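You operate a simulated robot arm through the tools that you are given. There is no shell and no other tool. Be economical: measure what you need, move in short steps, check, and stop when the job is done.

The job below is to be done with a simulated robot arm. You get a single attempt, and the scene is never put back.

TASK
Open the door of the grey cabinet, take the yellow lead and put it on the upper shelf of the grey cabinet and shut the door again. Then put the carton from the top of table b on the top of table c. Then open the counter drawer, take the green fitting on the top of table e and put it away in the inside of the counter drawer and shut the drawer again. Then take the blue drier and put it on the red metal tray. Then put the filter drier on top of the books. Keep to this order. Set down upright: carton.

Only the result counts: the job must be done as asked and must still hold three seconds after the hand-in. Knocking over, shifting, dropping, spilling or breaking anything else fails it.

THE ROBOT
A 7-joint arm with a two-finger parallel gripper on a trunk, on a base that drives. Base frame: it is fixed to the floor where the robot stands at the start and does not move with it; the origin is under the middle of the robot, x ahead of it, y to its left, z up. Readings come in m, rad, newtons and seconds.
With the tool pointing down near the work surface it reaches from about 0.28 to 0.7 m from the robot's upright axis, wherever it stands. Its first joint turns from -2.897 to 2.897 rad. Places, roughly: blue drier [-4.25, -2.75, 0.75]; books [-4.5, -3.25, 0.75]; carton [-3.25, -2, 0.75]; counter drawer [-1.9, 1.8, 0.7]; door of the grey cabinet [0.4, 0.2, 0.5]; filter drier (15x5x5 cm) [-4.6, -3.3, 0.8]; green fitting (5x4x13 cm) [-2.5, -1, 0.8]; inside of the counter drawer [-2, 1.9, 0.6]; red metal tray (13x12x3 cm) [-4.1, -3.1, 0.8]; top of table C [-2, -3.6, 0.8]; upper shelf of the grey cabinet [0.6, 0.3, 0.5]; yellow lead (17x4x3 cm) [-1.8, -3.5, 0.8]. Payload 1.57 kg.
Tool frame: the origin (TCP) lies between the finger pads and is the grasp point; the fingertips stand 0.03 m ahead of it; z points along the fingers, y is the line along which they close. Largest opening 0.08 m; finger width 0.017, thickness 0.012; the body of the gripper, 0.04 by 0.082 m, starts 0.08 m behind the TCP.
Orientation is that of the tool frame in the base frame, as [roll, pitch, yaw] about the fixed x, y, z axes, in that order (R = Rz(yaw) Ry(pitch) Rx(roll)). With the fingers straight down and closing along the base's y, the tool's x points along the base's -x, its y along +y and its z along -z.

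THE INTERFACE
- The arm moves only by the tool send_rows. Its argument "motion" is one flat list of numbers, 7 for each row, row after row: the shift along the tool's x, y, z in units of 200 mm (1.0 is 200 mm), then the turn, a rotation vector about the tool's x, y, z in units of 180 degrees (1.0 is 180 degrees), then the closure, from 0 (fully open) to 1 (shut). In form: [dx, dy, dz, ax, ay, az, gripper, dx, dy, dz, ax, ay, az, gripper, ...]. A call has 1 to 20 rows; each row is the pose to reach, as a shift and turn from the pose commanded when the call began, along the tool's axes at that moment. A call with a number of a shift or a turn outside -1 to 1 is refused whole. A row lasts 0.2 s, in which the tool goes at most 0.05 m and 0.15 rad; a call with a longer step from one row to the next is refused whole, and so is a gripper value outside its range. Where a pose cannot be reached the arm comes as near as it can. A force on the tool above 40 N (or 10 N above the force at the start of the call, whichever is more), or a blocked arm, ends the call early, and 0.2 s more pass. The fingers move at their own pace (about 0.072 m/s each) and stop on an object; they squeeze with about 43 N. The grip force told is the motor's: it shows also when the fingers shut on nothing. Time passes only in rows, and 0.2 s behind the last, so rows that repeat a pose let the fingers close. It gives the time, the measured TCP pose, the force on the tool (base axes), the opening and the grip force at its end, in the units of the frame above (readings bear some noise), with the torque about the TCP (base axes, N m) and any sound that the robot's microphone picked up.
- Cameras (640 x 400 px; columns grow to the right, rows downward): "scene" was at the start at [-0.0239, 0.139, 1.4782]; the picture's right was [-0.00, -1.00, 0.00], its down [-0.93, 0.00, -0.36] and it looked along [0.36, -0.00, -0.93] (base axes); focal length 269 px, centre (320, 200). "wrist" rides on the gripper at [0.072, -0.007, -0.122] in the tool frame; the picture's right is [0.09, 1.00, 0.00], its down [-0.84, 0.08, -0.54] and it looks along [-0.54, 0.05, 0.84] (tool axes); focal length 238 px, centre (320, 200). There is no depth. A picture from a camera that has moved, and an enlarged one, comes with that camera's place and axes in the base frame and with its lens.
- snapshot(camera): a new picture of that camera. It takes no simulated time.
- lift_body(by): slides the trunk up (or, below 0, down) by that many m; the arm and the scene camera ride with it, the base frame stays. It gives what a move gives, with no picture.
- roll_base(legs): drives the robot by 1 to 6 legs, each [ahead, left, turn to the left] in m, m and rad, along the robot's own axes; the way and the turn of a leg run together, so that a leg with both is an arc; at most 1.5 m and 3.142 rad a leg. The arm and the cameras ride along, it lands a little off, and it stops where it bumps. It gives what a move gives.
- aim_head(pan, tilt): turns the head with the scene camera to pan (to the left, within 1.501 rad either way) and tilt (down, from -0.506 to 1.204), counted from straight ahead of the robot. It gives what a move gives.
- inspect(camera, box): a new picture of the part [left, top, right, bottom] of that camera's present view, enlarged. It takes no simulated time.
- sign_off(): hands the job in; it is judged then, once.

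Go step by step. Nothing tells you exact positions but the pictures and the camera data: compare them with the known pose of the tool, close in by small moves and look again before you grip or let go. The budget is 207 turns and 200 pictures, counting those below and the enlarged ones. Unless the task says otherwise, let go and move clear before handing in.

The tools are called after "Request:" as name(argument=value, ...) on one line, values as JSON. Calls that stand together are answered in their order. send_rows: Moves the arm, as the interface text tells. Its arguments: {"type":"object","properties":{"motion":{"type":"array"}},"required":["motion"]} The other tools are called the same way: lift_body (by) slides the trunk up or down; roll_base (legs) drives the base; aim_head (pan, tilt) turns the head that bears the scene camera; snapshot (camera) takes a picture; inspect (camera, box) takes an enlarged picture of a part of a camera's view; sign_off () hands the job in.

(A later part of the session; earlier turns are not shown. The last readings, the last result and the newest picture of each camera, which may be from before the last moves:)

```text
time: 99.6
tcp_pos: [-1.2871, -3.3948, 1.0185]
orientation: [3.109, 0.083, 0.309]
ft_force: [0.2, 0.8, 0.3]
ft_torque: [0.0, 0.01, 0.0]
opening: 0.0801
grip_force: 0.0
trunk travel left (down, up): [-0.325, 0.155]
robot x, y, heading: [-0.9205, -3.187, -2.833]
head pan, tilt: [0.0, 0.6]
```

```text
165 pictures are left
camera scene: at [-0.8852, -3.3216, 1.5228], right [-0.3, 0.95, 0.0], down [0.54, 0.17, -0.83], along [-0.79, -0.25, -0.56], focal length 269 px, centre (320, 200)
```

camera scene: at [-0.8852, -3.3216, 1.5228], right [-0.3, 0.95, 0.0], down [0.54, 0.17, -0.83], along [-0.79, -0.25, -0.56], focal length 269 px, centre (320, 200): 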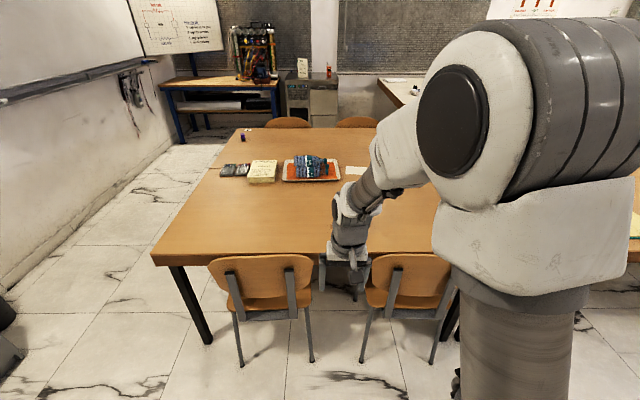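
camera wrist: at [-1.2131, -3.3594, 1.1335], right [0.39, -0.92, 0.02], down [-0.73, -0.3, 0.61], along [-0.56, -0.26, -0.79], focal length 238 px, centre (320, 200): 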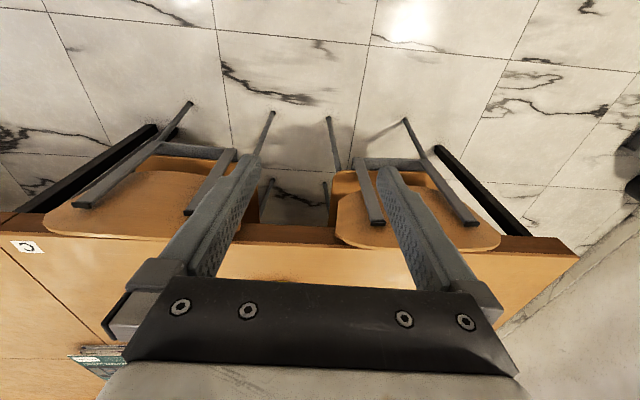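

There is a 27 cm gap between the chairs, right where the lead sits. I drive 0.28 m closer, staying short of the chair backs, and look down with the wrist camera.

Request:
roll_base(legs=[[0.28, 0, 0]])

Request:
snapshot(camera="wrist")

Request:
snapshot(camera="scene")

```text
time: 102.0
tcp_pos: [-1.5577, -3.4732, 1.0181]
orientation: [3.11, 0.082, 0.297]
ft_force: [0.1, 1.0, 0.1]
ft_torque: [0.01, 0.0, -0.03]
opening: 0.08
grip_force: 0.0
trunk travel left (down, up): [-0.325, 0.155]
robot x, y, heading: [-1.1858, -3.2659, -2.849]
head pan, tilt: [0.0, 0.6]
```

```text
164 pictures are left
camera wrist: at [-1.4834, -3.439, 1.1335], right [0.38, -0.92, 0.02], down [-0.74, -0.29, 0.61], along [-0.56, -0.25, -0.79], focal length 238 px, centre (320, 200)
```

wrist: 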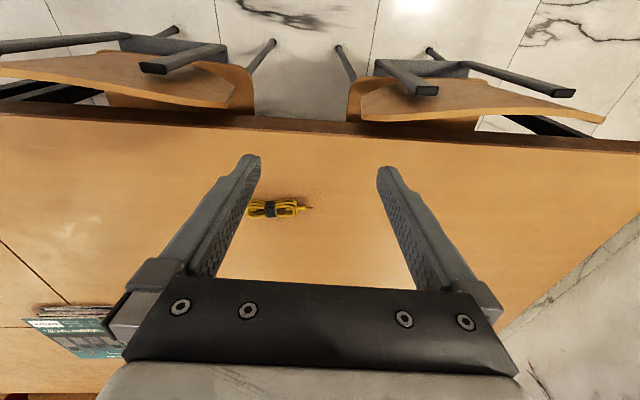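

```text
163 pictures are left
camera scene: at [-1.1551, -3.4053, 1.5228], right [-0.29, 0.96, 0.0], down [0.54, 0.16, -0.83], along [-0.79, -0.24, -0.56], focal length 269 px, centre (320, 200)
```

scene: 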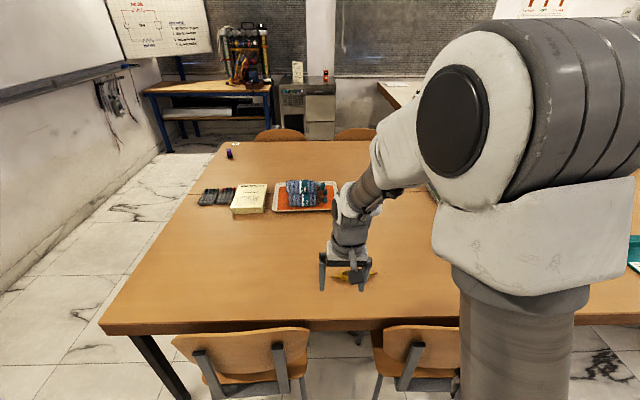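

The lead is at about (-1.80, -3.475), its length along the table edge. I level the tool, move above it and turn the gripper 90° so that it closes across the lead's width.

Request:
send_rows(motion=[-0.15, -0.075, 0, 0.0019, 0.0053, 0, 0, -0.3, -0.15, 0, 0.0038, 0.0106, 0, 0, -0.45, -0.225, 0, 0.0057, 0.0158, 0, 0, -0.6, -0.3, 0, 0.0076, 0.0211, 0, 0, -0.75, -0.375, 0, 0.0095, 0.0264, 0, 0])

Request:
send_rows(motion=[-0.02, 0, 0.04, 0, 0, -0.0455, 0, -0.04, 0, 0.08, 0, 0, -0.0909, 0, -0.06, 0, 0.12, 0, 0, -0.1364, 0, -0.08, 0, 0.16, 0, 0, -0.1818, 0, -0.1, 0, 0.2, 0, 0, -0.2273, 0, -0.12, 0, 0.24, 0, 0, -0.2727, 0, -0.14, 0, 0.28, 0, 0, -0.3182, 0, -0.16, 0, 0.32, 0, 0, -0.3636, 0, -0.18, 0, 0.36, 0, 0, -0.4091, 0, -0.2, 0, 0.4, 0, 0, -0.4545, 0, -0.2, 0, 0.4, 0, 0, -0.5, 0])

Request:
snapshot(camera="wrist")

Request:
snapshot(camera="scene")

```text
time: 103.2
tcp_pos: [-1.7231, -3.4452, 1.0269]
orientation: [3.14, 0.0, 0.301]
ft_force: [-0.8, 0.1, 0.4]
ft_torque: [-0.01, 0.02, -0.02]
opening: 0.0799
grip_force: 0.1
trunk travel left (down, up): [-0.325, 0.155]
robot x, y, heading: [-1.188, -3.2683, -2.846]
head pan, tilt: [0.0, 0.6]
```

```text
time: 105.6
tcp_pos: [-1.7632, -3.4587, 0.9495]
orientation: [-3.14, 0.0, 1.873]
ft_force: [0.3, -0.1, 0.2]
ft_torque: [-0.01, 0.02, -0.01]
opening: 0.08
grip_force: 0.1
trunk travel left (down, up): [-0.325, 0.155]
robot x, y, heading: [-1.1883, -3.2666, -2.845]
head pan, tilt: [0.0, 0.6]
```

```text
162 pictures are left
camera wrist: at [-1.7908, -3.3913, 1.0699], right [0.92, 0.38, 0.0], down [0.32, -0.78, 0.54], along [0.21, -0.5, -0.84], focal length 238 px, centre (320, 200)
```

wrist: 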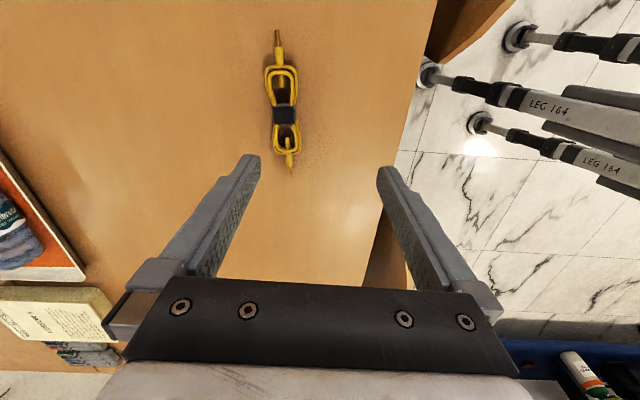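

```text
161 pictures are left
camera scene: at [-1.1552, -3.4053, 1.5228], right [-0.29, 0.96, 0.0], down [0.54, 0.16, -0.83], along [-0.79, -0.24, -0.56], focal length 269 px, centre (320, 200)
```

scene: 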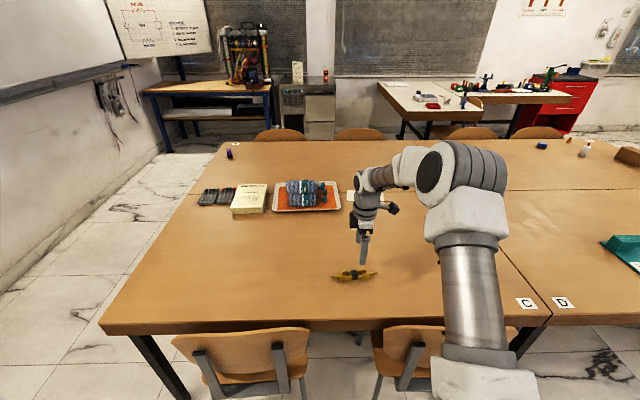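

I triangulate the lead's centre at (-1.804, -3.472, ~0.765), table top ≈0.75. I descend over it with a small yaw correction.

Request:
send_rows(motion=[0, -0.08, 0.1, 0, 0, -0.011, 0, 0, -0.16, 0.25, 0, 0, -0.022, 0, 0, -0.2165, 0.4, 0, 0, -0.032, 0, 0, -0.2165, 0.6, 0, 0, -0.032, 0])

Request:
snapshot(camera="wrist")

Request:
inspect(camera="scene", box=[280, 210, 440, 310])

```text
time: 106.6
tcp_pos: [-1.805, -3.4724, 0.8277]
orientation: [-3.141, 0.002, 1.971]
ft_force: [-0.1, -0.2, 0.1]
ft_torque: [0.01, 0.01, 0.01]
opening: 0.0801
grip_force: 0.0
trunk travel left (down, up): [-0.325, 0.155]
robot x, y, heading: [-1.1841, -3.272, -2.847]
head pan, tilt: [0.0, 0.6]
```

```text
160 pictures are left
camera wrist: at [-1.8396, -3.4082, 0.9492], right [0.88, 0.47, 0.0], down [0.4, -0.74, 0.54], along [0.26, -0.48, -0.84], focal length 238 px, centre (320, 200)
```

wrist: 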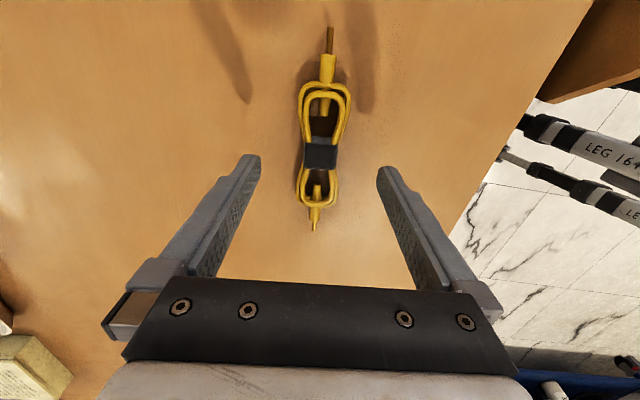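

```text
4.00 times, centred on (360, 260) of scene
camera zoom: at [-1.1551, -3.4053, 1.5228], right [-0.29, 0.96, 0.0], down [0.54, 0.16, -0.83], along [-0.79, -0.24, -0.56], focal length 1076 px, centre (160, -40)
```

zoom: 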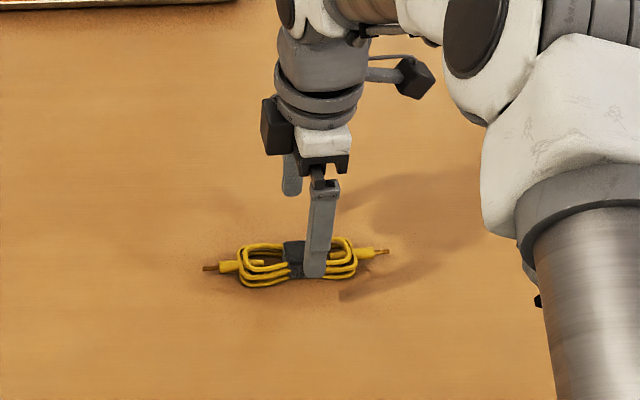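

Well aligned; I go down 4 cm and close.

Request:
send_rows(motion=[0, 0, 0.1, 0, 0, 0, 0, 0, 0, 0.205, 0, 0, 0, 0, 0, 0, 0.205, 0, 0, 0, 1, 0, 0, 0.205, 0, 0, 0, 1, 0, 0, 0.205, 0, 0, 0, 1, 0, 0, 0.205, 0, 0, 0, 1])

Request:
send_rows(motion=[0, 0, -0.15, 0, 0, 0, 1, 0, 0, -0.3, 0, 0, 0, 1, 0, 0, -0.5, 0, 0, 0, 1, 0, 0, -0.7, 0, 0, 0, 1, 0, 0, -0.9, 0, 0, 0, 1])

Request:
snapshot(camera="wrist")

```text
time: 108.0
tcp_pos: [-1.8042, -3.473, 0.7864]
orientation: [3.141, 0.001, 1.972]
ft_force: [-0.6, 0.0, 0.1]
ft_torque: [0.01, -0.02, -0.01]
opening: 0.026
grip_force: 37.5
trunk travel left (down, up): [-0.325, 0.155]
robot x, y, heading: [-1.187, -3.2692, -2.844]
head pan, tilt: [0.0, 0.6]
```

```text
time: 109.2
tcp_pos: [-1.8017, -3.4686, 0.9683]
orientation: [3.141, 0.003, 1.97]
ft_force: [-1.2, -0.7, 0.1]
ft_torque: [-0.01, -0.01, -0.02]
opening: 0.0
grip_force: 21.2
trunk travel left (down, up): [-0.325, 0.155]
robot x, y, heading: [-1.1871, -3.2646, -2.846]
head pan, tilt: [0.0, 0.6]
```

```text
158 pictures are left
camera wrist: at [-1.8363, -3.4041, 1.0895], right [0.88, 0.47, 0.0], down [0.4, -0.74, 0.54], along [0.26, -0.48, -0.84], focal length 238 px, centre (320, 200)
```

wrist: 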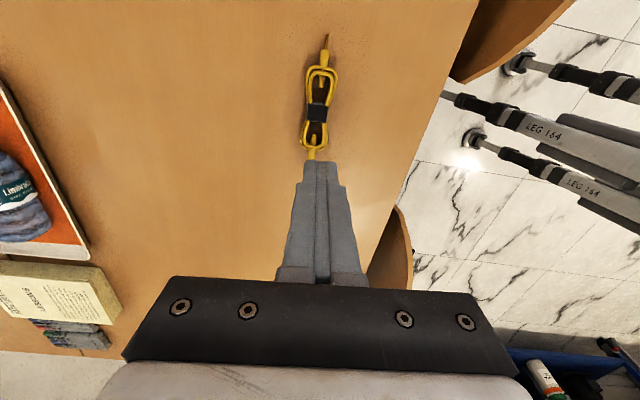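

The grip only caught the top and slipped. I reopen, go down about 1.2 cm deeper and grip again.

Request:
send_rows(motion=[0, 0, 0.15, 0, 0, 0, 0, 0, 0, 0.3, 0, 0, 0, 0, 0, 0, 0.5, 0, 0, 0, 0, 0, 0, 0.7, 0, 0, 0, 0, 0, 0, 0.8, 0, 0, 0, 0])

Request:
inspect(camera="scene", box=[300, 230, 420, 305])

Request:
snapshot(camera="wrist")

```text
time: 110.4
tcp_pos: [-1.8047, -3.4698, 0.8086]
orientation: [-3.141, 0.002, 1.969]
ft_force: [0.1, -0.4, -0.4]
ft_torque: [-0.03, 0.0, 0.01]
opening: 0.0801
grip_force: 0.1
trunk travel left (down, up): [-0.325, 0.155]
robot x, y, heading: [-1.1902, -3.2678, -2.841]
head pan, tilt: [0.0, 0.6]
```

```text
5.33 times, centred on (360, 268) of scene
camera zoom: at [-1.1552, -3.4053, 1.5228], right [-0.29, 0.96, 0.0], down [0.54, 0.16, -0.83], along [-0.79, -0.24, -0.56], focal length 1435 px, centre (107, -160)
```

zoom: 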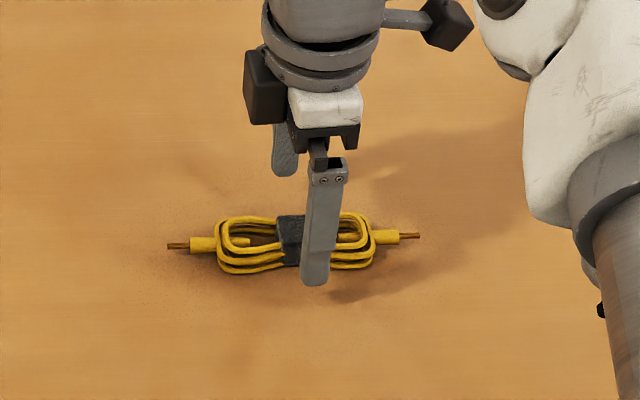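

```text
156 pictures are left
camera wrist: at [-1.8385, -3.4054, 0.9305], right [0.88, 0.47, 0.0], down [0.4, -0.74, 0.54], along [0.26, -0.48, -0.84], focal length 238 px, centre (320, 200)
```

wrist: 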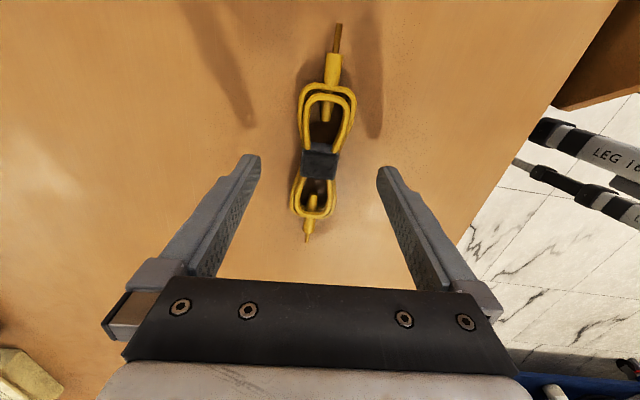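

I re-centre slightly on the strap (−x 8 mm, yaw +2.5°), descend to just above the table surface and close.

Request:
send_rows(motion=[-0.04, 0, 0.06, 0, 0, 0.0137, 0, -0.04, 0, 0.13, 0, 0, 0.0137, 0, -0.04, 0, 0.185, 0, 0, 0.0137, 0, -0.04, 0, 0.185, 0, 0, 0.0137, 1, -0.04, 0, 0.185, 0, 0, 0.0137, 1, -0.04, 0, 0.185, 0, 0, 0.0137, 1, -0.04, 0, 0.185, 0, 0, 0.0137, 1, -0.04, 0, 0.185, 0, 0, 0.0137, 1])

Request:
inspect(camera="scene", box=[300, 230, 420, 305])

```text
time: 111.2
tcp_pos: [-1.8, -3.4789, 0.7789]
orientation: [-3.139, -0.001, 1.926]
ft_force: [15.2, 5.7, 25.2]
ft_torque: [0.45, -1.28, 0.01]
opening: 0.062
grip_force: 8.9
trunk travel left (down, up): [-0.325, 0.155]
robot x, y, heading: [-1.1836, -3.2687, -2.842]
head pan, tilt: [0.0, 0.6]
stopped in row 4: the force on the tool passed its limit at 47 N (the readings are from after the stop); the commanded pose is now the measured one
```

```text
5.33 times, centred on (360, 268) of scene
camera zoom: at [-1.1524, -3.4044, 1.5232], right [-0.29, 0.96, 0.0], down [0.54, 0.16, -0.83], along [-0.79, -0.24, -0.56], focal length 1435 px, centre (107, -160)
```

zoom: 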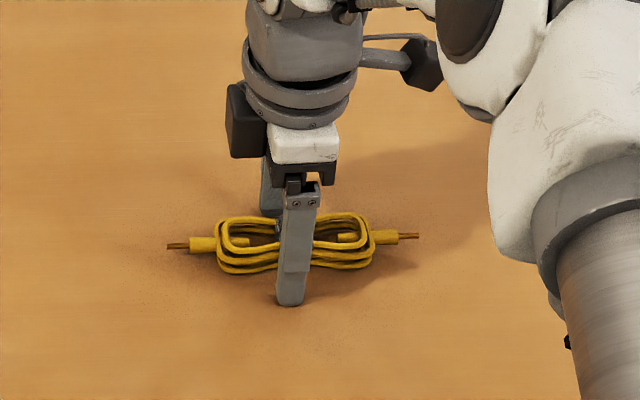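

Table top found at z≈0.75. I raise 4 mm, close, and lift slowly.

Request:
send_rows(motion=[0, 0, -0.01, 0, 0, 0, 0.3, 0, 0, -0.02, 0, 0, 0, 1, 0, 0, -0.02, 0, 0, 0, 1, 0, 0, -0.02, 0, 0, 0, 1, 0, 0, -0.02, 0, 0, 0, 1, 0, 0, -0.02, 0, 0, 0, 1])

Request:
snapshot(camera="wrist")

```text
time: 112.7
tcp_pos: [-1.8011, -3.4789, 0.7817]
orientation: [-3.14, -0.002, 1.927]
ft_force: [-0.5, -0.2, 0.2]
ft_torque: [0.0, 0.02, -0.01]
opening: 0.0361
grip_force: 42.7
trunk travel left (down, up): [-0.325, 0.155]
robot x, y, heading: [-1.1869, -3.2686, -2.849]
head pan, tilt: [0.0, 0.6]
```

```text
154 pictures are left
camera wrist: at [-1.8328, -3.4139, 0.9024], right [0.9, 0.43, 0.0], down [0.37, -0.76, 0.54], along [0.23, -0.49, -0.84], focal length 238 px, centre (320, 200)
```

wrist: 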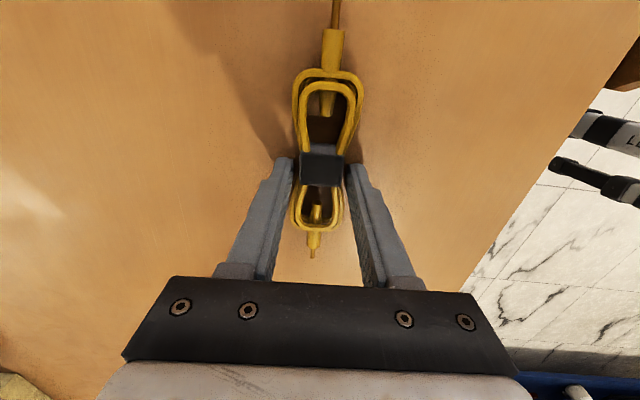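

Now the strap is held (opening 0.036, 43 N). Slow lift.

Request:
send_rows(motion=[0, 0, -0.05, 0, 0, 0, 1, 0, 0, -0.12, 0, 0, 0, 1, 0, 0, -0.22, 0, 0, 0, 1, 0, 0, -0.35, 0, 0, 0, 1, 0, 0, -0.5, 0, 0, 0, 1, 0, 0, -0.65, 0, 0, 0, 1, 0, 0, -0.8, 0, 0, 0, 1, 0, 0, -0.95, 0, 0, 0, 1])

Request:
snapshot(camera="wrist")

```text
time: 114.5
tcp_pos: [-1.8021, -3.4765, 0.9685]
orientation: [-3.139, 0.0, 1.927]
ft_force: [-0.1, -0.1, -0.1]
ft_torque: [0.0, 0.01, -0.02]
opening: 0.0359
grip_force: 43.2
trunk travel left (down, up): [-0.325, 0.155]
robot x, y, heading: [-1.19, -3.267, -2.844]
head pan, tilt: [0.0, 0.6]
```

```text
153 pictures are left
camera wrist: at [-1.833, -3.4116, 1.0909], right [0.9, 0.43, 0.0], down [0.37, -0.76, 0.54], along [0.23, -0.49, -0.84], focal length 238 px, centre (320, 200)
```

wrist: 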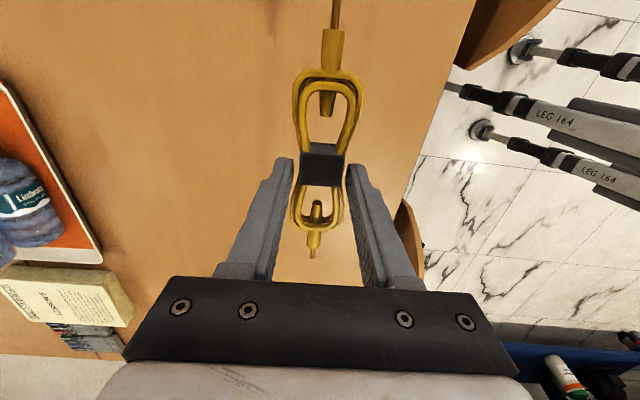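

The lead is lifted. I back off from table C, pull the arm in, and drive back toward the cabinet.

Request:
roll_base(legs=[[-0.95, 0, 0]])

Request:
send_rows(motion=[0, 0.17, 0, 0, 0, 0, 1, 0, 0.34, 0, 0, 0, 0, 1, 0, 0.51, 0, 0, 0, 0, 1, 0, 0.68, 0, 0, 0, 0, 1, 0, 0.85, 0, 0, 0, 0, 1])

Request:
roll_base(legs=[[0, 0, 3.142], [0.85, 0, 0.02], [0, 1.4, 0]])

Request:
snapshot(camera="scene")

```text
time: 121.0
tcp_pos: [-0.899, -3.2035, 0.9691]
orientation: [-3.142, -0.001, 1.93]
ft_force: [0.2, -0.5, -0.5]
ft_torque: [0.0, 0.01, 0.0]
opening: 0.0358
grip_force: 42.4
trunk travel left (down, up): [-0.325, 0.155]
robot x, y, heading: [-0.2791, -2.9892, -2.842]
head pan, tilt: [0.0, 0.6]
```

```text
time: 122.2
tcp_pos: [-0.738, -3.1438, 0.9672]
orientation: [-3.137, 0.002, 1.929]
ft_force: [-0.3, -0.8, -0.7]
ft_torque: [0.0, -0.03, -0.02]
opening: 0.0356
grip_force: 42.8
trunk travel left (down, up): [-0.325, 0.155]
robot x, y, heading: [-0.2832, -2.9938, -2.845]
head pan, tilt: [0.0, 0.6]
```

```text
refused: 3.142 is not a number from -3.14159 to 3.14159
```

```text
152 pictures are left
camera scene: at [-0.2525, -3.1296, 1.5228], right [-0.29, 0.96, 0.0], down [0.54, 0.17, -0.83], along [-0.79, -0.24, -0.56], focal length 269 px, centre (320, 200)
```

scene: 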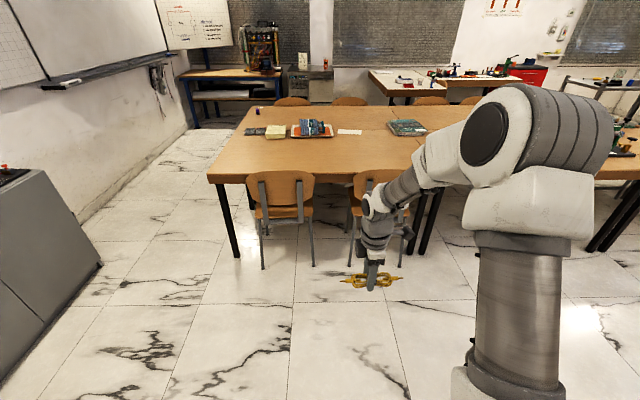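

Request:
roll_base(legs=[[0, 0, 3.14], [0.8, 0, 0.02], [0, 1.4, 0]])

Request:
snapshot(camera="scene")

```text
time: 147.7
tcp_pos: [0.5476, -1.3168, 0.9668]
orientation: [-3.141, 0.0, -1.228]
ft_force: [0.1, -0.3, -0.6]
ft_torque: [-0.01, -0.01, 0.03]
opening: 0.0359
grip_force: 42.6
trunk travel left (down, up): [-0.325, 0.155]
robot x, y, heading: [0.0921, -1.4594, 0.28]
head pan, tilt: [0.0, 0.6]
```

```text
151 pictures are left
camera scene: at [0.0625, -1.3249, 1.5228], right [0.28, -0.96, 0.0], down [-0.54, -0.16, -0.83], along [0.79, 0.23, -0.56], focal length 269 px, centre (320, 200)
```

scene: 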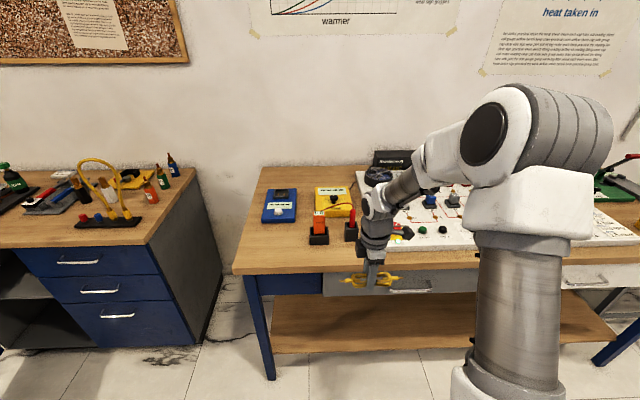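

Request:
roll_base(legs=[[0, 0, 0.035], [0, 1.25, 0]])

Request:
aim_head(pan=0.1, tilt=0.8)

Request:
snapshot(camera="scene")

```text
time: 157.8
tcp_pos: [0.1391, -0.0881, 0.9672]
orientation: [-3.138, 0.0, -1.181]
ft_force: [0.0, 0.0, -1.2]
ft_torque: [0.0, 0.01, -0.01]
opening: 0.0361
grip_force: 42.5
trunk travel left (down, up): [-0.325, 0.155]
robot x, y, heading: [-0.3143, -0.2553, 0.327]
head pan, tilt: [0.0, 0.6]
```

```text
time: 158.6
tcp_pos: [0.1374, -0.0885, 0.9668]
orientation: [-3.139, 0.001, -1.18]
ft_force: [-0.1, 0.3, -0.7]
ft_torque: [0.0, -0.01, 0.0]
opening: 0.0361
grip_force: 42.4
trunk travel left (down, up): [-0.325, 0.155]
robot x, y, heading: [-0.3091, -0.254, 0.329]
head pan, tilt: [0.099, 0.799]
```

```text
150 pictures are left
camera scene: at [-0.3563, -0.1148, 1.506], right [0.41, -0.91, 0.0], down [-0.65, -0.3, -0.7], along [0.64, 0.29, -0.72], focal length 269 px, centre (320, 200)
```

scene: 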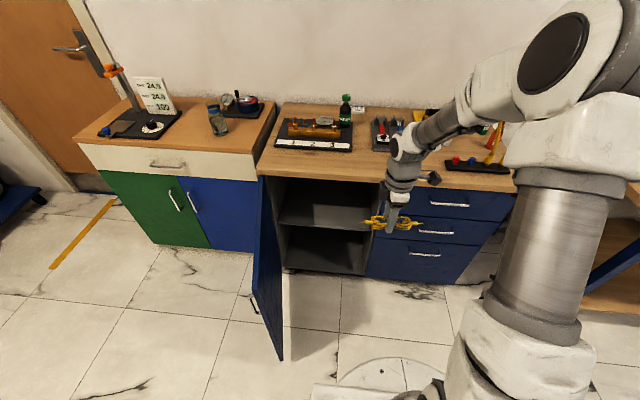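

At the cabinet again with the door still open. I trim yaw, shift the lead left and down, then tilt the tool about 55° forward, lead staying level along the cabinet's width.

Request:
send_rows(motion=[-0.15, 0, 0.12, 0, 0, 0.006, 1, -0.3, 0, 0.24, 0, 0, 0.012, 1, -0.45, 0, 0.36, 0, 0, 0.018, 1, -0.6, 0, 0.48, 0, 0, 0.024, 1])

Request:
send_rows(motion=[0, 0, 0, 0.0382, 0, 0, 1, 0, 0, 0, 0.0764, 0, 0, 1, 0, 0, 0, 0.1146, 0, 0, 1, 0, 0, 0, 0.1528, 0, 0, 1, 0, 0, 0, 0.191, 0, 0, 1, 0, 0, 0, 0.2292, 0, 0, 1, 0, 0, 0, 0.2674, 0, 0, 1, 0, 0, 0, 0.3056, 0, 0, 1])

Request:
lift_body(by=-0.23)

Request:
snapshot(camera="scene")

Request:
snapshot(camera="wrist")

```text
time: 159.6
tcp_pos: [0.0933, 0.0233, 0.8706]
orientation: [-3.14, -0.002, -1.258]
ft_force: [0.2, -0.6, -0.2]
ft_torque: [0.01, 0.01, 0.01]
opening: 0.0361
grip_force: 42.6
trunk travel left (down, up): [-0.325, 0.155]
robot x, y, heading: [-0.3058, -0.2559, 0.328]
head pan, tilt: [0.099, 0.799]
```

```text
time: 161.3
tcp_pos: [0.0942, 0.0217, 0.8719]
orientation: [-2.176, -0.001, -1.257]
ft_force: [0.2, 0.0, -0.9]
ft_torque: [-0.03, 0.0, 0.01]
opening: 0.0359
grip_force: 42.6
trunk travel left (down, up): [-0.325, 0.155]
robot x, y, heading: [-0.3047, -0.2544, 0.33]
head pan, tilt: [0.099, 0.799]
```

```text
time: 163.8
tcp_pos: [0.0922, 0.022, 0.6424]
orientation: [-2.179, 0.001, -1.257]
ft_force: [0.4, 0.1, -0.8]
ft_torque: [-0.02, 0.0, 0.01]
opening: 0.036
grip_force: 42.8
trunk travel left (down, up): [-0.095, 0.385]
robot x, y, heading: [-0.3098, -0.2581, 0.326]
head pan, tilt: [0.099, 0.799]
```

```text
149 pictures are left
camera scene: at [-0.3564, -0.1148, 1.2759], right [0.41, -0.91, 0.0], down [-0.65, -0.3, -0.7], along [0.63, 0.29, -0.72], focal length 269 px, centre (320, 200)
```

scene: 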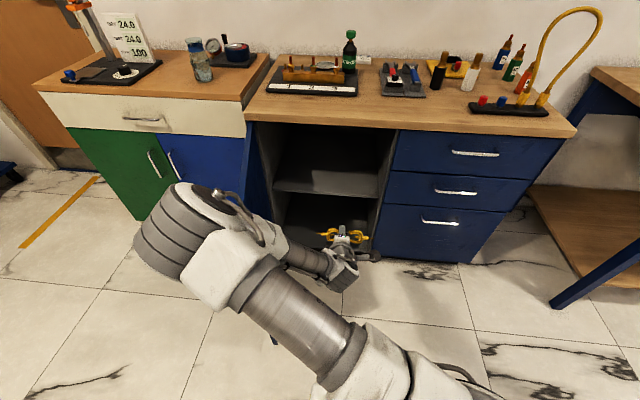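

```text
148 pictures are left
camera wrist: at [0.0233, -0.0757, 0.7166], right [-0.51, -0.26, -0.82], down [-0.72, 0.65, 0.25], along [0.46, 0.72, -0.52], focal length 238 px, centre (320, 200)
```

wrist: 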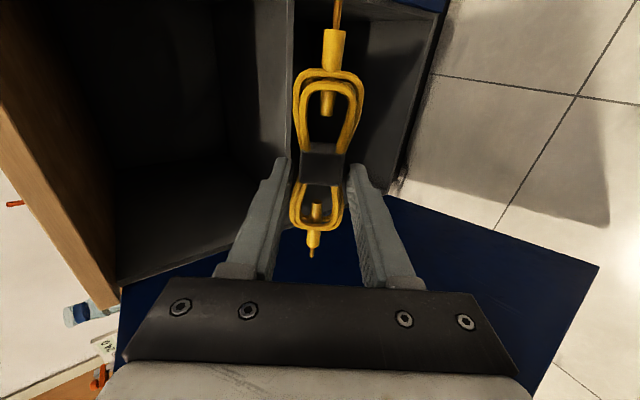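

The elbow hangs low on the left in this posture, risky near the door. I raise the trunk again and reach down with the arm instead.

Request:
lift_body(by=0.23)

Request:
send_rows(motion=[0, 0.164, 0.115, 0, 0, 0, 1, 0, 0.328, 0.23, 0, 0, 0, 1, 0, 0.491, 0.344, 0, 0, 0, 1, 0, 0.655, 0.459, 0, 0, 0, 1, 0, 0.819, 0.574, 0, 0, 0, 1])

Request:
send_rows(motion=[0, 0.01, 0.16, 0, 0, 0, 1, 0, 0.02, 0.32, 0, 0, 0, 1, 0, 0.03, 0.48, 0, 0, 0, 1, 0, 0.041, 0.639, 0, 0, 0, 1])

Request:
snapshot(camera="scene")

Request:
snapshot(camera="wrist")

```text
time: 166.2
tcp_pos: [0.0919, 0.0224, 0.8716]
orientation: [-2.177, 0.001, -1.257]
ft_force: [0.4, -0.4, -1.1]
ft_torque: [-0.01, 0.02, -0.02]
opening: 0.036
grip_force: 43.0
trunk travel left (down, up): [-0.325, 0.155]
robot x, y, heading: [-0.3069, -0.2512, 0.333]
head pan, tilt: [0.099, 0.799]
```

```text
time: 167.4
tcp_pos: [0.0927, 0.0205, 0.6677]
orientation: [-2.178, 0.003, -1.258]
ft_force: [0.0, -0.7, -0.5]
ft_torque: [0.01, 0.03, 0.03]
opening: 0.0358
grip_force: 43.4
trunk travel left (down, up): [-0.325, 0.155]
robot x, y, heading: [-0.3092, -0.2532, 0.326]
head pan, tilt: [0.099, 0.799]
```

```text
time: 168.4
tcp_pos: [0.1889, 0.0546, 0.5909]
orientation: [-2.178, 0.0, -1.258]
ft_force: [0.3, 0.4, -0.3]
ft_torque: [0.01, 0.03, -0.03]
opening: 0.036
grip_force: 42.7
trunk travel left (down, up): [-0.325, 0.155]
robot x, y, heading: [-0.305, -0.2554, 0.325]
head pan, tilt: [0.099, 0.799]
```

```text
147 pictures are left
camera scene: at [-0.3564, -0.1148, 1.5059], right [0.41, -0.91, 0.0], down [-0.65, -0.3, -0.7], along [0.63, 0.29, -0.72], focal length 269 px, centre (320, 200)
```

scene: 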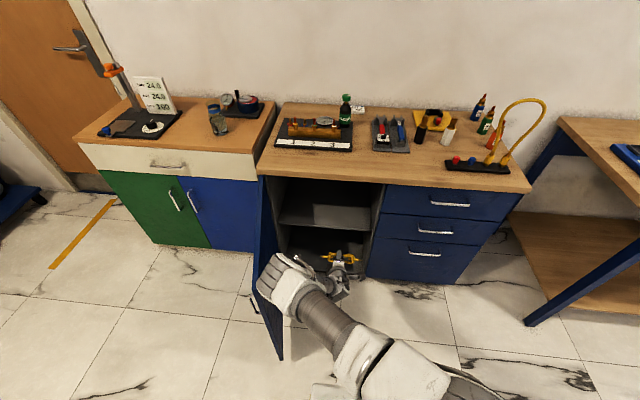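

```text
146 pictures are left
camera wrist: at [0.1182, -0.0442, 0.6659], right [-0.51, -0.26, -0.82], down [-0.72, 0.64, 0.25], along [0.46, 0.72, -0.52], focal length 238 px, centre (320, 200)
```

wrist: 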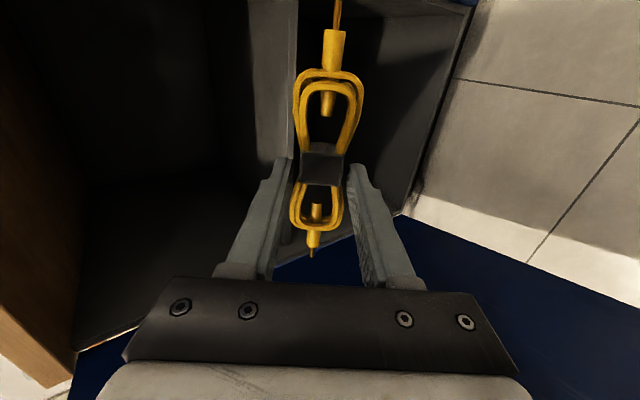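

Posture is good: the elbow stays inside the door's line. Shelf top ≈0.51. I drive in 0.2 m and look.

Request:
roll_base(legs=[[0.2, 0.03, 0]])

Request:
snapshot(camera="scene")

Request:
snapshot(camera="wrist")

```text
time: 170.3
tcp_pos: [0.3689, 0.1468, 0.5915]
orientation: [-2.177, 0.001, -1.256]
ft_force: [-0.3, 0.0, -0.9]
ft_torque: [0.0, 0.04, 0.0]
opening: 0.0358
grip_force: 43.0
trunk travel left (down, up): [-0.325, 0.155]
robot x, y, heading: [-0.124, -0.1632, 0.326]
head pan, tilt: [0.099, 0.799]
```

```text
145 pictures are left
camera scene: at [-0.1752, -0.0215, 1.5059], right [0.41, -0.91, 0.0], down [-0.65, -0.3, -0.7], along [0.63, 0.29, -0.72], focal length 269 px, centre (320, 200)
```

scene: 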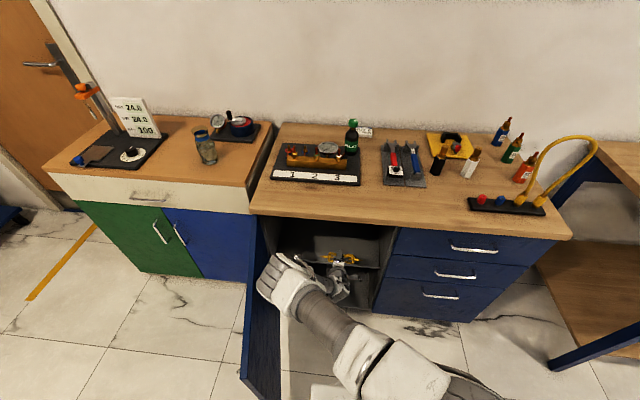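

```text
144 pictures are left
camera wrist: at [0.2989, 0.0492, 0.666], right [-0.51, -0.26, -0.82], down [-0.72, 0.64, 0.25], along [0.46, 0.72, -0.52], focal length 238 px, centre (320, 200)
```

wrist: 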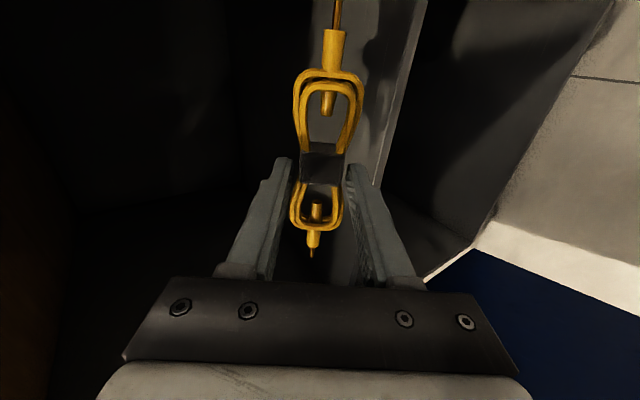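

The shelf edge is just under the lead now. I drive 0.14 m further in.

Request:
roll_base(legs=[[0.14, 0.0, 0]])

Request:
snapshot(camera="scene")

Request:
snapshot(camera="wrist")

```text
time: 171.9
tcp_pos: [0.4997, 0.1913, 0.5911]
orientation: [-2.178, -0.001, -1.256]
ft_force: [0.9, -0.7, -0.3]
ft_torque: [0.01, 0.04, 0.01]
opening: 0.0357
grip_force: 42.7
trunk travel left (down, up): [-0.325, 0.155]
robot x, y, heading: [0.006, -0.118, 0.329]
head pan, tilt: [0.099, 0.799]
```

```text
143 pictures are left
camera scene: at [-0.0429, 0.0236, 1.5059], right [0.41, -0.91, 0.0], down [-0.65, -0.3, -0.7], along [0.63, 0.29, -0.72], focal length 269 px, centre (320, 200)
```

scene: 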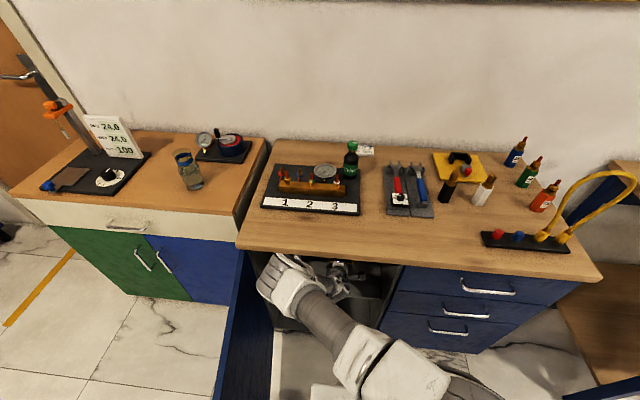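

```text
142 pictures are left
camera wrist: at [0.4312, 0.0943, 0.666], right [-0.51, -0.26, -0.82], down [-0.72, 0.64, 0.25], along [0.46, 0.72, -0.52], focal length 238 px, centre (320, 200)
```

wrist: 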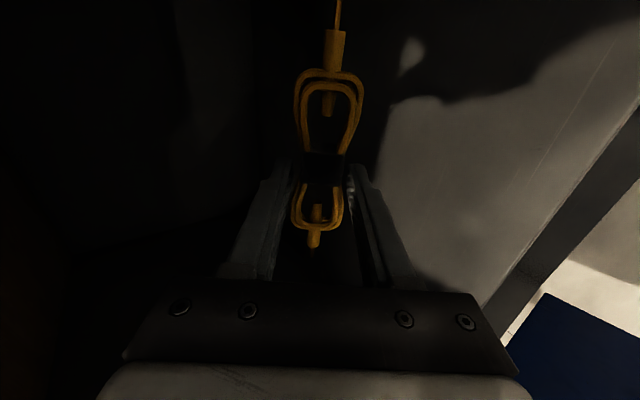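

Shelf edge now estimated at u≈0.45, z≈0.47; the lead is ~10 cm inside. I lower gently in small steps.

Request:
send_rows(motion=[0, 0.082, 0.057, 0, 0, 0, 1, 0, 0.164, 0.115, 0, 0, 0, 1, 0, 0.205, 0.144, 0, 0, 0, 1, 0, 0.246, 0.172, 0, 0, 0, 1, 0, 0.266, 0.187, 0, 0, 0, 1, 0, 0.287, 0.201, 0, 0, 0, 1, 0, 0.307, 0.215, 0, 0, 0, 1])

Request:
snapshot(camera="wrist")

```text
time: 173.5
tcp_pos: [0.5013, 0.1927, 0.5166]
orientation: [-2.181, 0.0, -1.256]
ft_force: [-0.4, 0.1, -0.3]
ft_torque: [0.03, 0.0, 0.03]
opening: 0.0362
grip_force: 42.4
trunk travel left (down, up): [-0.325, 0.155]
robot x, y, heading: [0.0037, -0.1109, 0.328]
head pan, tilt: [0.099, 0.799]
```

```text
141 pictures are left
camera wrist: at [0.4315, 0.0937, 0.5918], right [-0.51, -0.26, -0.82], down [-0.72, 0.65, 0.25], along [0.46, 0.72, -0.52], focal length 238 px, centre (320, 200)
```

wrist: 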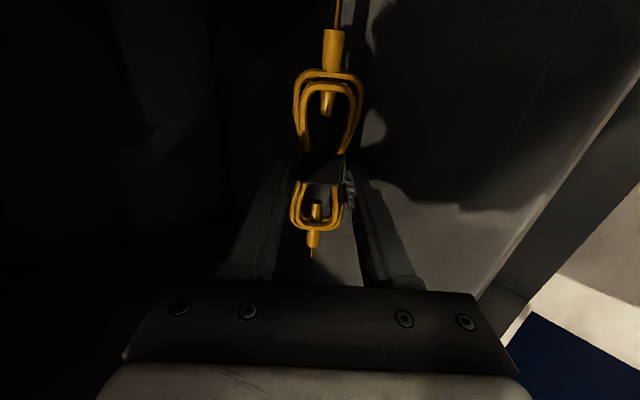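

No contact yet; I keep lowering in 5 mm steps.

Request:
send_rows(motion=[0, 0.0205, 0.0143, 0, 0, 0, 1, 0, 0.041, 0.0287, 0, 0, 0, 1, 0, 0.0615, 0.043, 0, 0, 0, 1, 0, 0.082, 0.0574, 0, 0, 0, 1, 0, 0.1024, 0.0718, 0, 0, 0, 1, 0, 0.1229, 0.0861, 0, 0, 0, 1, 0, 0.143, 0.1, 0, 0, 0, 1, 0, 0.164, 0.115, 0, 0, 0, 1])

Request:
snapshot(camera="wrist")

```text
time: 173.9
tcp_pos: [0.5012, 0.193, 0.5155]
orientation: [-2.171, 0.0, -1.257]
ft_force: [-19.3, -9.7, 28.9]
ft_torque: [-0.31, 0.6, -0.04]
opening: 0.0358
grip_force: 42.6
trunk travel left (down, up): [-0.325, 0.155]
robot x, y, heading: [0.0027, -0.1148, 0.328]
head pan, tilt: [0.099, 0.799]
stopped in row 2: the force on the tool passed its limit at 51 N (the readings are from after the stop); the commanded pose is now the measured one
```

```text
140 pictures are left
camera wrist: at [0.4306, 0.0936, 0.5901], right [-0.51, -0.26, -0.82], down [-0.72, 0.64, 0.24], along [0.47, 0.72, -0.52], focal length 238 px, centre (320, 200)
```

wrist: 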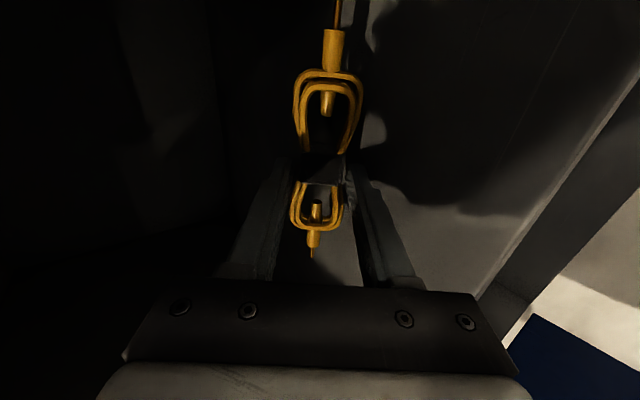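

Contact with the shelf (top ≈0.475). I rise 9 mm, open partly to let the lead settle, and look.

Request:
send_rows(motion=[0, -0.037, -0.026, 0, 0, 0, 1, 0, -0.037, -0.026, 0, 0, 0, 0.35, 0, -0.037, -0.026, 0, 0, 0, 0.35, 0, -0.037, -0.026, 0, 0, 0, 0.35])

Request:
snapshot(camera="wrist")

```text
time: 174.9
tcp_pos: [0.5011, 0.1923, 0.5229]
orientation: [-2.174, 0.0, -1.256]
ft_force: [1.3, 0.3, 0.9]
ft_torque: [-0.01, -0.07, -0.06]
opening: 0.0505
grip_force: 0.1
trunk travel left (down, up): [-0.325, 0.155]
robot x, y, heading: [0.0055, -0.115, 0.329]
head pan, tilt: [0.099, 0.799]
```

```text
139 pictures are left
camera wrist: at [0.4318, 0.0942, 0.5969], right [-0.51, -0.26, -0.82], down [-0.72, 0.64, 0.24], along [0.46, 0.72, -0.52], focal length 238 px, centre (320, 200)
```

wrist: 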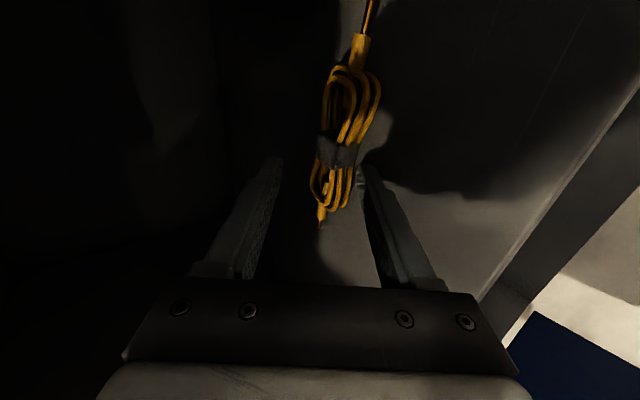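

The lead lies on the shelf. I retract along the tool axis and then back out with the base.

Request:
send_rows(motion=[0, 0, -0.08, 0, 0, 0, 0.35, 0, 0, -0.18, 0, 0, 0, 0.35, 0, 0, -0.3, 0, 0, 0, 0.35, 0, 0, -0.45, 0, 0, 0, 0.35, 0, 0, -0.6, 0, 0, 0, 0.35])

Request:
roll_base(legs=[[-0.35, 0, 0]])

Request:
snapshot(camera="scene")

Request:
inspect(camera="scene", box=[240, 170, 400, 270])

```text
time: 176.1
tcp_pos: [0.4074, 0.1613, 0.5925]
orientation: [-2.176, -0.001, -1.257]
ft_force: [-0.8, -0.1, 0.6]
ft_torque: [0.02, 0.0, 0.0]
opening: 0.052
grip_force: 0.1
trunk travel left (down, up): [-0.325, 0.155]
robot x, y, heading: [0.0029, -0.1158, 0.331]
head pan, tilt: [0.099, 0.799]
```

```text
time: 179.0
tcp_pos: [0.079, 0.0508, 0.5927]
orientation: [-2.174, -0.001, -1.256]
ft_force: [-0.3, 0.6, -0.5]
ft_torque: [-0.01, 0.01, 0.02]
opening: 0.0521
grip_force: 0.1
trunk travel left (down, up): [-0.325, 0.155]
robot x, y, heading: [-0.3243, -0.2291, 0.327]
head pan, tilt: [0.099, 0.799]
```

```text
138 pictures are left
camera scene: at [-0.3705, -0.0881, 1.5059], right [0.42, -0.91, 0.0], down [-0.65, -0.3, -0.7], along [0.63, 0.29, -0.72], focal length 269 px, centre (320, 200)
```

scene: 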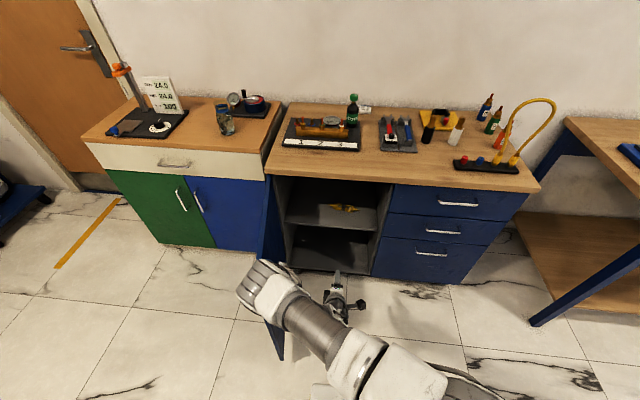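

```text
4.00 times, centred on (320, 220) of scene
camera zoom: at [-0.3705, -0.0881, 1.5059], right [0.42, -0.91, 0.0], down [-0.65, -0.3, -0.7], along [0.63, 0.29, -0.72], focal length 1076 px, centre (320, 120)
```

zoom: 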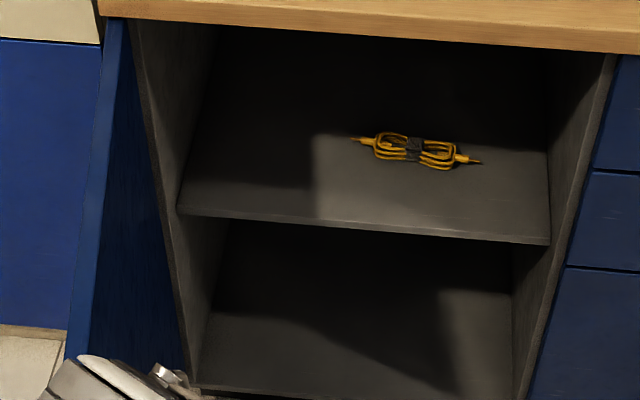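

The lead rests on the upper shelf. Now I bring the tool back to pointing down, fist closed and above the door's height.

Request:
send_rows(motion=[0, -0.1, -0.07, 0, 0, 0, 1, 0, -0.2, -0.14, -0.0382, 0, 0, 1, 0, -0.3, -0.21, -0.0764, 0, 0, 1, 0, -0.4, -0.28, -0.1146, 0, 0, 1, 0, -0.5, -0.35, -0.1528, 0, 0, 1, 0, -0.6, -0.42, -0.191, 0, 0, 1, 0, -0.7, -0.5, -0.2292, 0, 0, 1, 0, -0.8, -0.57, -0.2674, 0, 0, 1, 0, -0.8, -0.57, -0.3056, 0, 0, 1])

Request:
send_rows(motion=[0, 0, -0.2, 0, 0, 0.045, 1, 0, 0, -0.4, 0, 0, 0.09, 1, 0, 0, -0.6, 0, 0, 0.135, 1, 0, 0, -0.7, 0, 0, 0.18, 1, 0, 0, -0.7, 0, 0, 0.225, 1])

Request:
snapshot(camera="scene")

```text
time: 181.0
tcp_pos: [0.0771, 0.0478, 0.7901]
orientation: [-3.136, 0.0, -1.254]
ft_force: [0.3, 0.8, 0.1]
ft_torque: [0.01, 0.0, -0.03]
opening: 0.0
grip_force: 21.6
trunk travel left (down, up): [-0.325, 0.155]
robot x, y, heading: [-0.3241, -0.2276, 0.327]
head pan, tilt: [0.099, 0.799]
```

```text
time: 182.2
tcp_pos: [0.0741, 0.0473, 0.9305]
orientation: [-3.134, 0.002, -1.966]
ft_force: [0.1, 0.0, -0.5]
ft_torque: [-0.02, -0.02, -0.01]
opening: 0.0001
grip_force: 21.3
trunk travel left (down, up): [-0.325, 0.155]
robot x, y, heading: [-0.3222, -0.2263, 0.33]
head pan, tilt: [0.099, 0.799]
```

```text
136 pictures are left
camera scene: at [-0.3706, -0.0882, 1.5059], right [0.42, -0.91, 0.0], down [-0.65, -0.3, -0.7], along [0.63, 0.29, -0.72], focal length 269 px, centre (320, 200)
```

scene: 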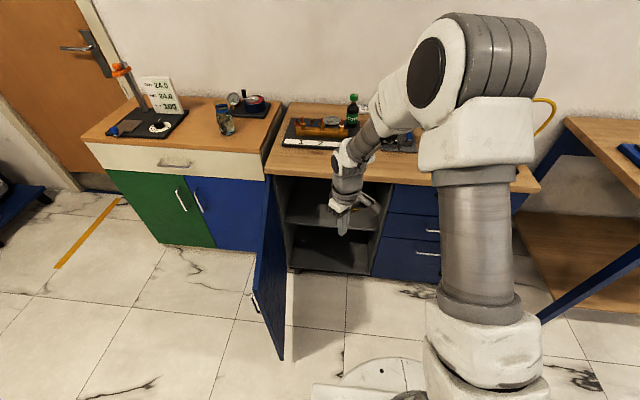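

I back slightly, slide left above the door, then reach forward outside of it.

Request:
roll_base(legs=[[-0.08, 0, -0.01], [0, 0.43, 0]])

Request:
send_rows(motion=[-0.1, -0.114, 0, 0, 0, 0, 1, -0.2, -0.228, 0, 0, 0, 0, 1, -0.3, -0.342, 0, 0, 0, 0, 1, -0.4, -0.456, 0, 0, 0, 0, 1, -0.489, -0.569, 0, 0, 0, 0, 1])

Request:
snapshot(camera="scene")

Request:
snapshot(camera="wrist")

```text
time: 186.6
tcp_pos: [-0.137, 0.4223, 0.9289]
orientation: [-3.135, 0.003, -1.961]
ft_force: [-0.1, 0.2, 0.5]
ft_torque: [0.01, -0.02, -0.01]
opening: 0.0
grip_force: 21.1
trunk travel left (down, up): [-0.325, 0.155]
robot x, y, heading: [-0.5352, 0.1456, 0.331]
head pan, tilt: [0.099, 0.799]
```

```text
time: 187.8
tcp_pos: [0.0074, 0.4698, 0.9292]
orientation: [-3.137, 0.003, -1.963]
ft_force: [1.3, 0.4, 0.8]
ft_torque: [-0.01, 0.02, 0.02]
opening: 0.0
grip_force: 21.2
trunk travel left (down, up): [-0.325, 0.155]
robot x, y, heading: [-0.5311, 0.145, 0.331]
head pan, tilt: [0.099, 0.799]
```

```text
135 pictures are left
camera scene: at [-0.5813, 0.2851, 1.5059], right [0.42, -0.91, 0.0], down [-0.65, -0.3, -0.7], along [0.63, 0.29, -0.72], focal length 269 px, centre (320, 200)
```

scene: 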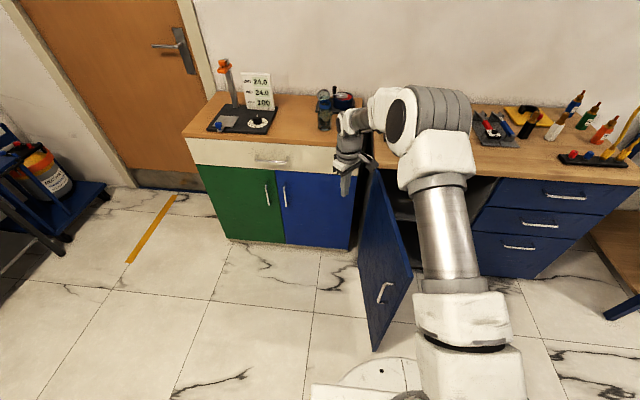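

```text
134 pictures are left
camera wrist: at [-0.0146, 0.4012, 1.0522], right [-0.96, 0.29, 0.0], down [0.24, 0.8, 0.54], along [0.16, 0.52, -0.84], focal length 238 px, centre (320, 200)
```

wrist: 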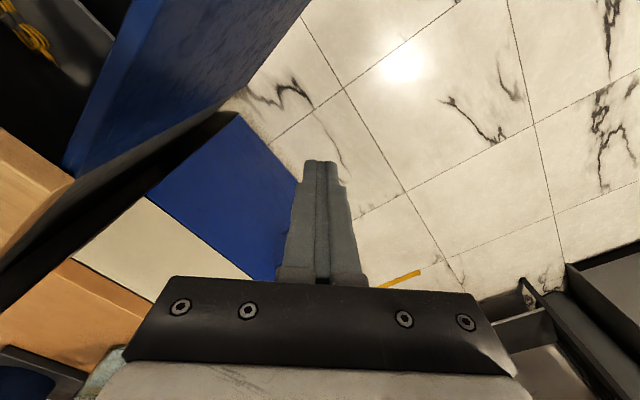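

Outside the door now. I lower the closed fingers and tilt them forward 50° so the final push won't foul the worktop edge.

Request:
send_rows(motion=[0, 0, 0.125, 0.026, -0.0226, 0, 1, 0, 0, 0.25, 0.0525, -0.0453, 0, 1, 0, 0, 0.375, 0.079, -0.068, 0, 1, 0, 0, 0.5, 0.105, -0.0905, 0, 1, 0, 0, 0.625, 0.131, -0.113, 0, 1, 0, 0, 0.75, 0.1575, -0.136, 0, 1, 0, 0, 0.875, 0.184, -0.158, 0, 1, 0, 0, 1.0, 0.21, -0.181, 0, 1])

Request:
snapshot(camera="scene")

```text
time: 189.6
tcp_pos: [0.0087, 0.4702, 0.7281]
orientation: [-2.399, 0.528, -1.752]
ft_force: [0.6, -0.4, 0.6]
ft_torque: [0.04, 0.01, 0.05]
opening: 0.0
grip_force: 21.1
trunk travel left (down, up): [-0.325, 0.155]
robot x, y, heading: [-0.5319, 0.1468, 0.331]
head pan, tilt: [0.099, 0.799]
```

```text
133 pictures are left
camera scene: at [-0.5813, 0.285, 1.506], right [0.42, -0.91, 0.0], down [-0.65, -0.3, -0.7], along [0.63, 0.29, -0.72], focal length 269 px, centre (320, 200)
```

scene: 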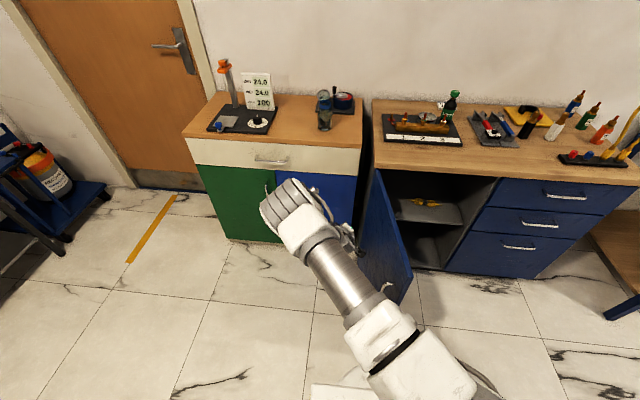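

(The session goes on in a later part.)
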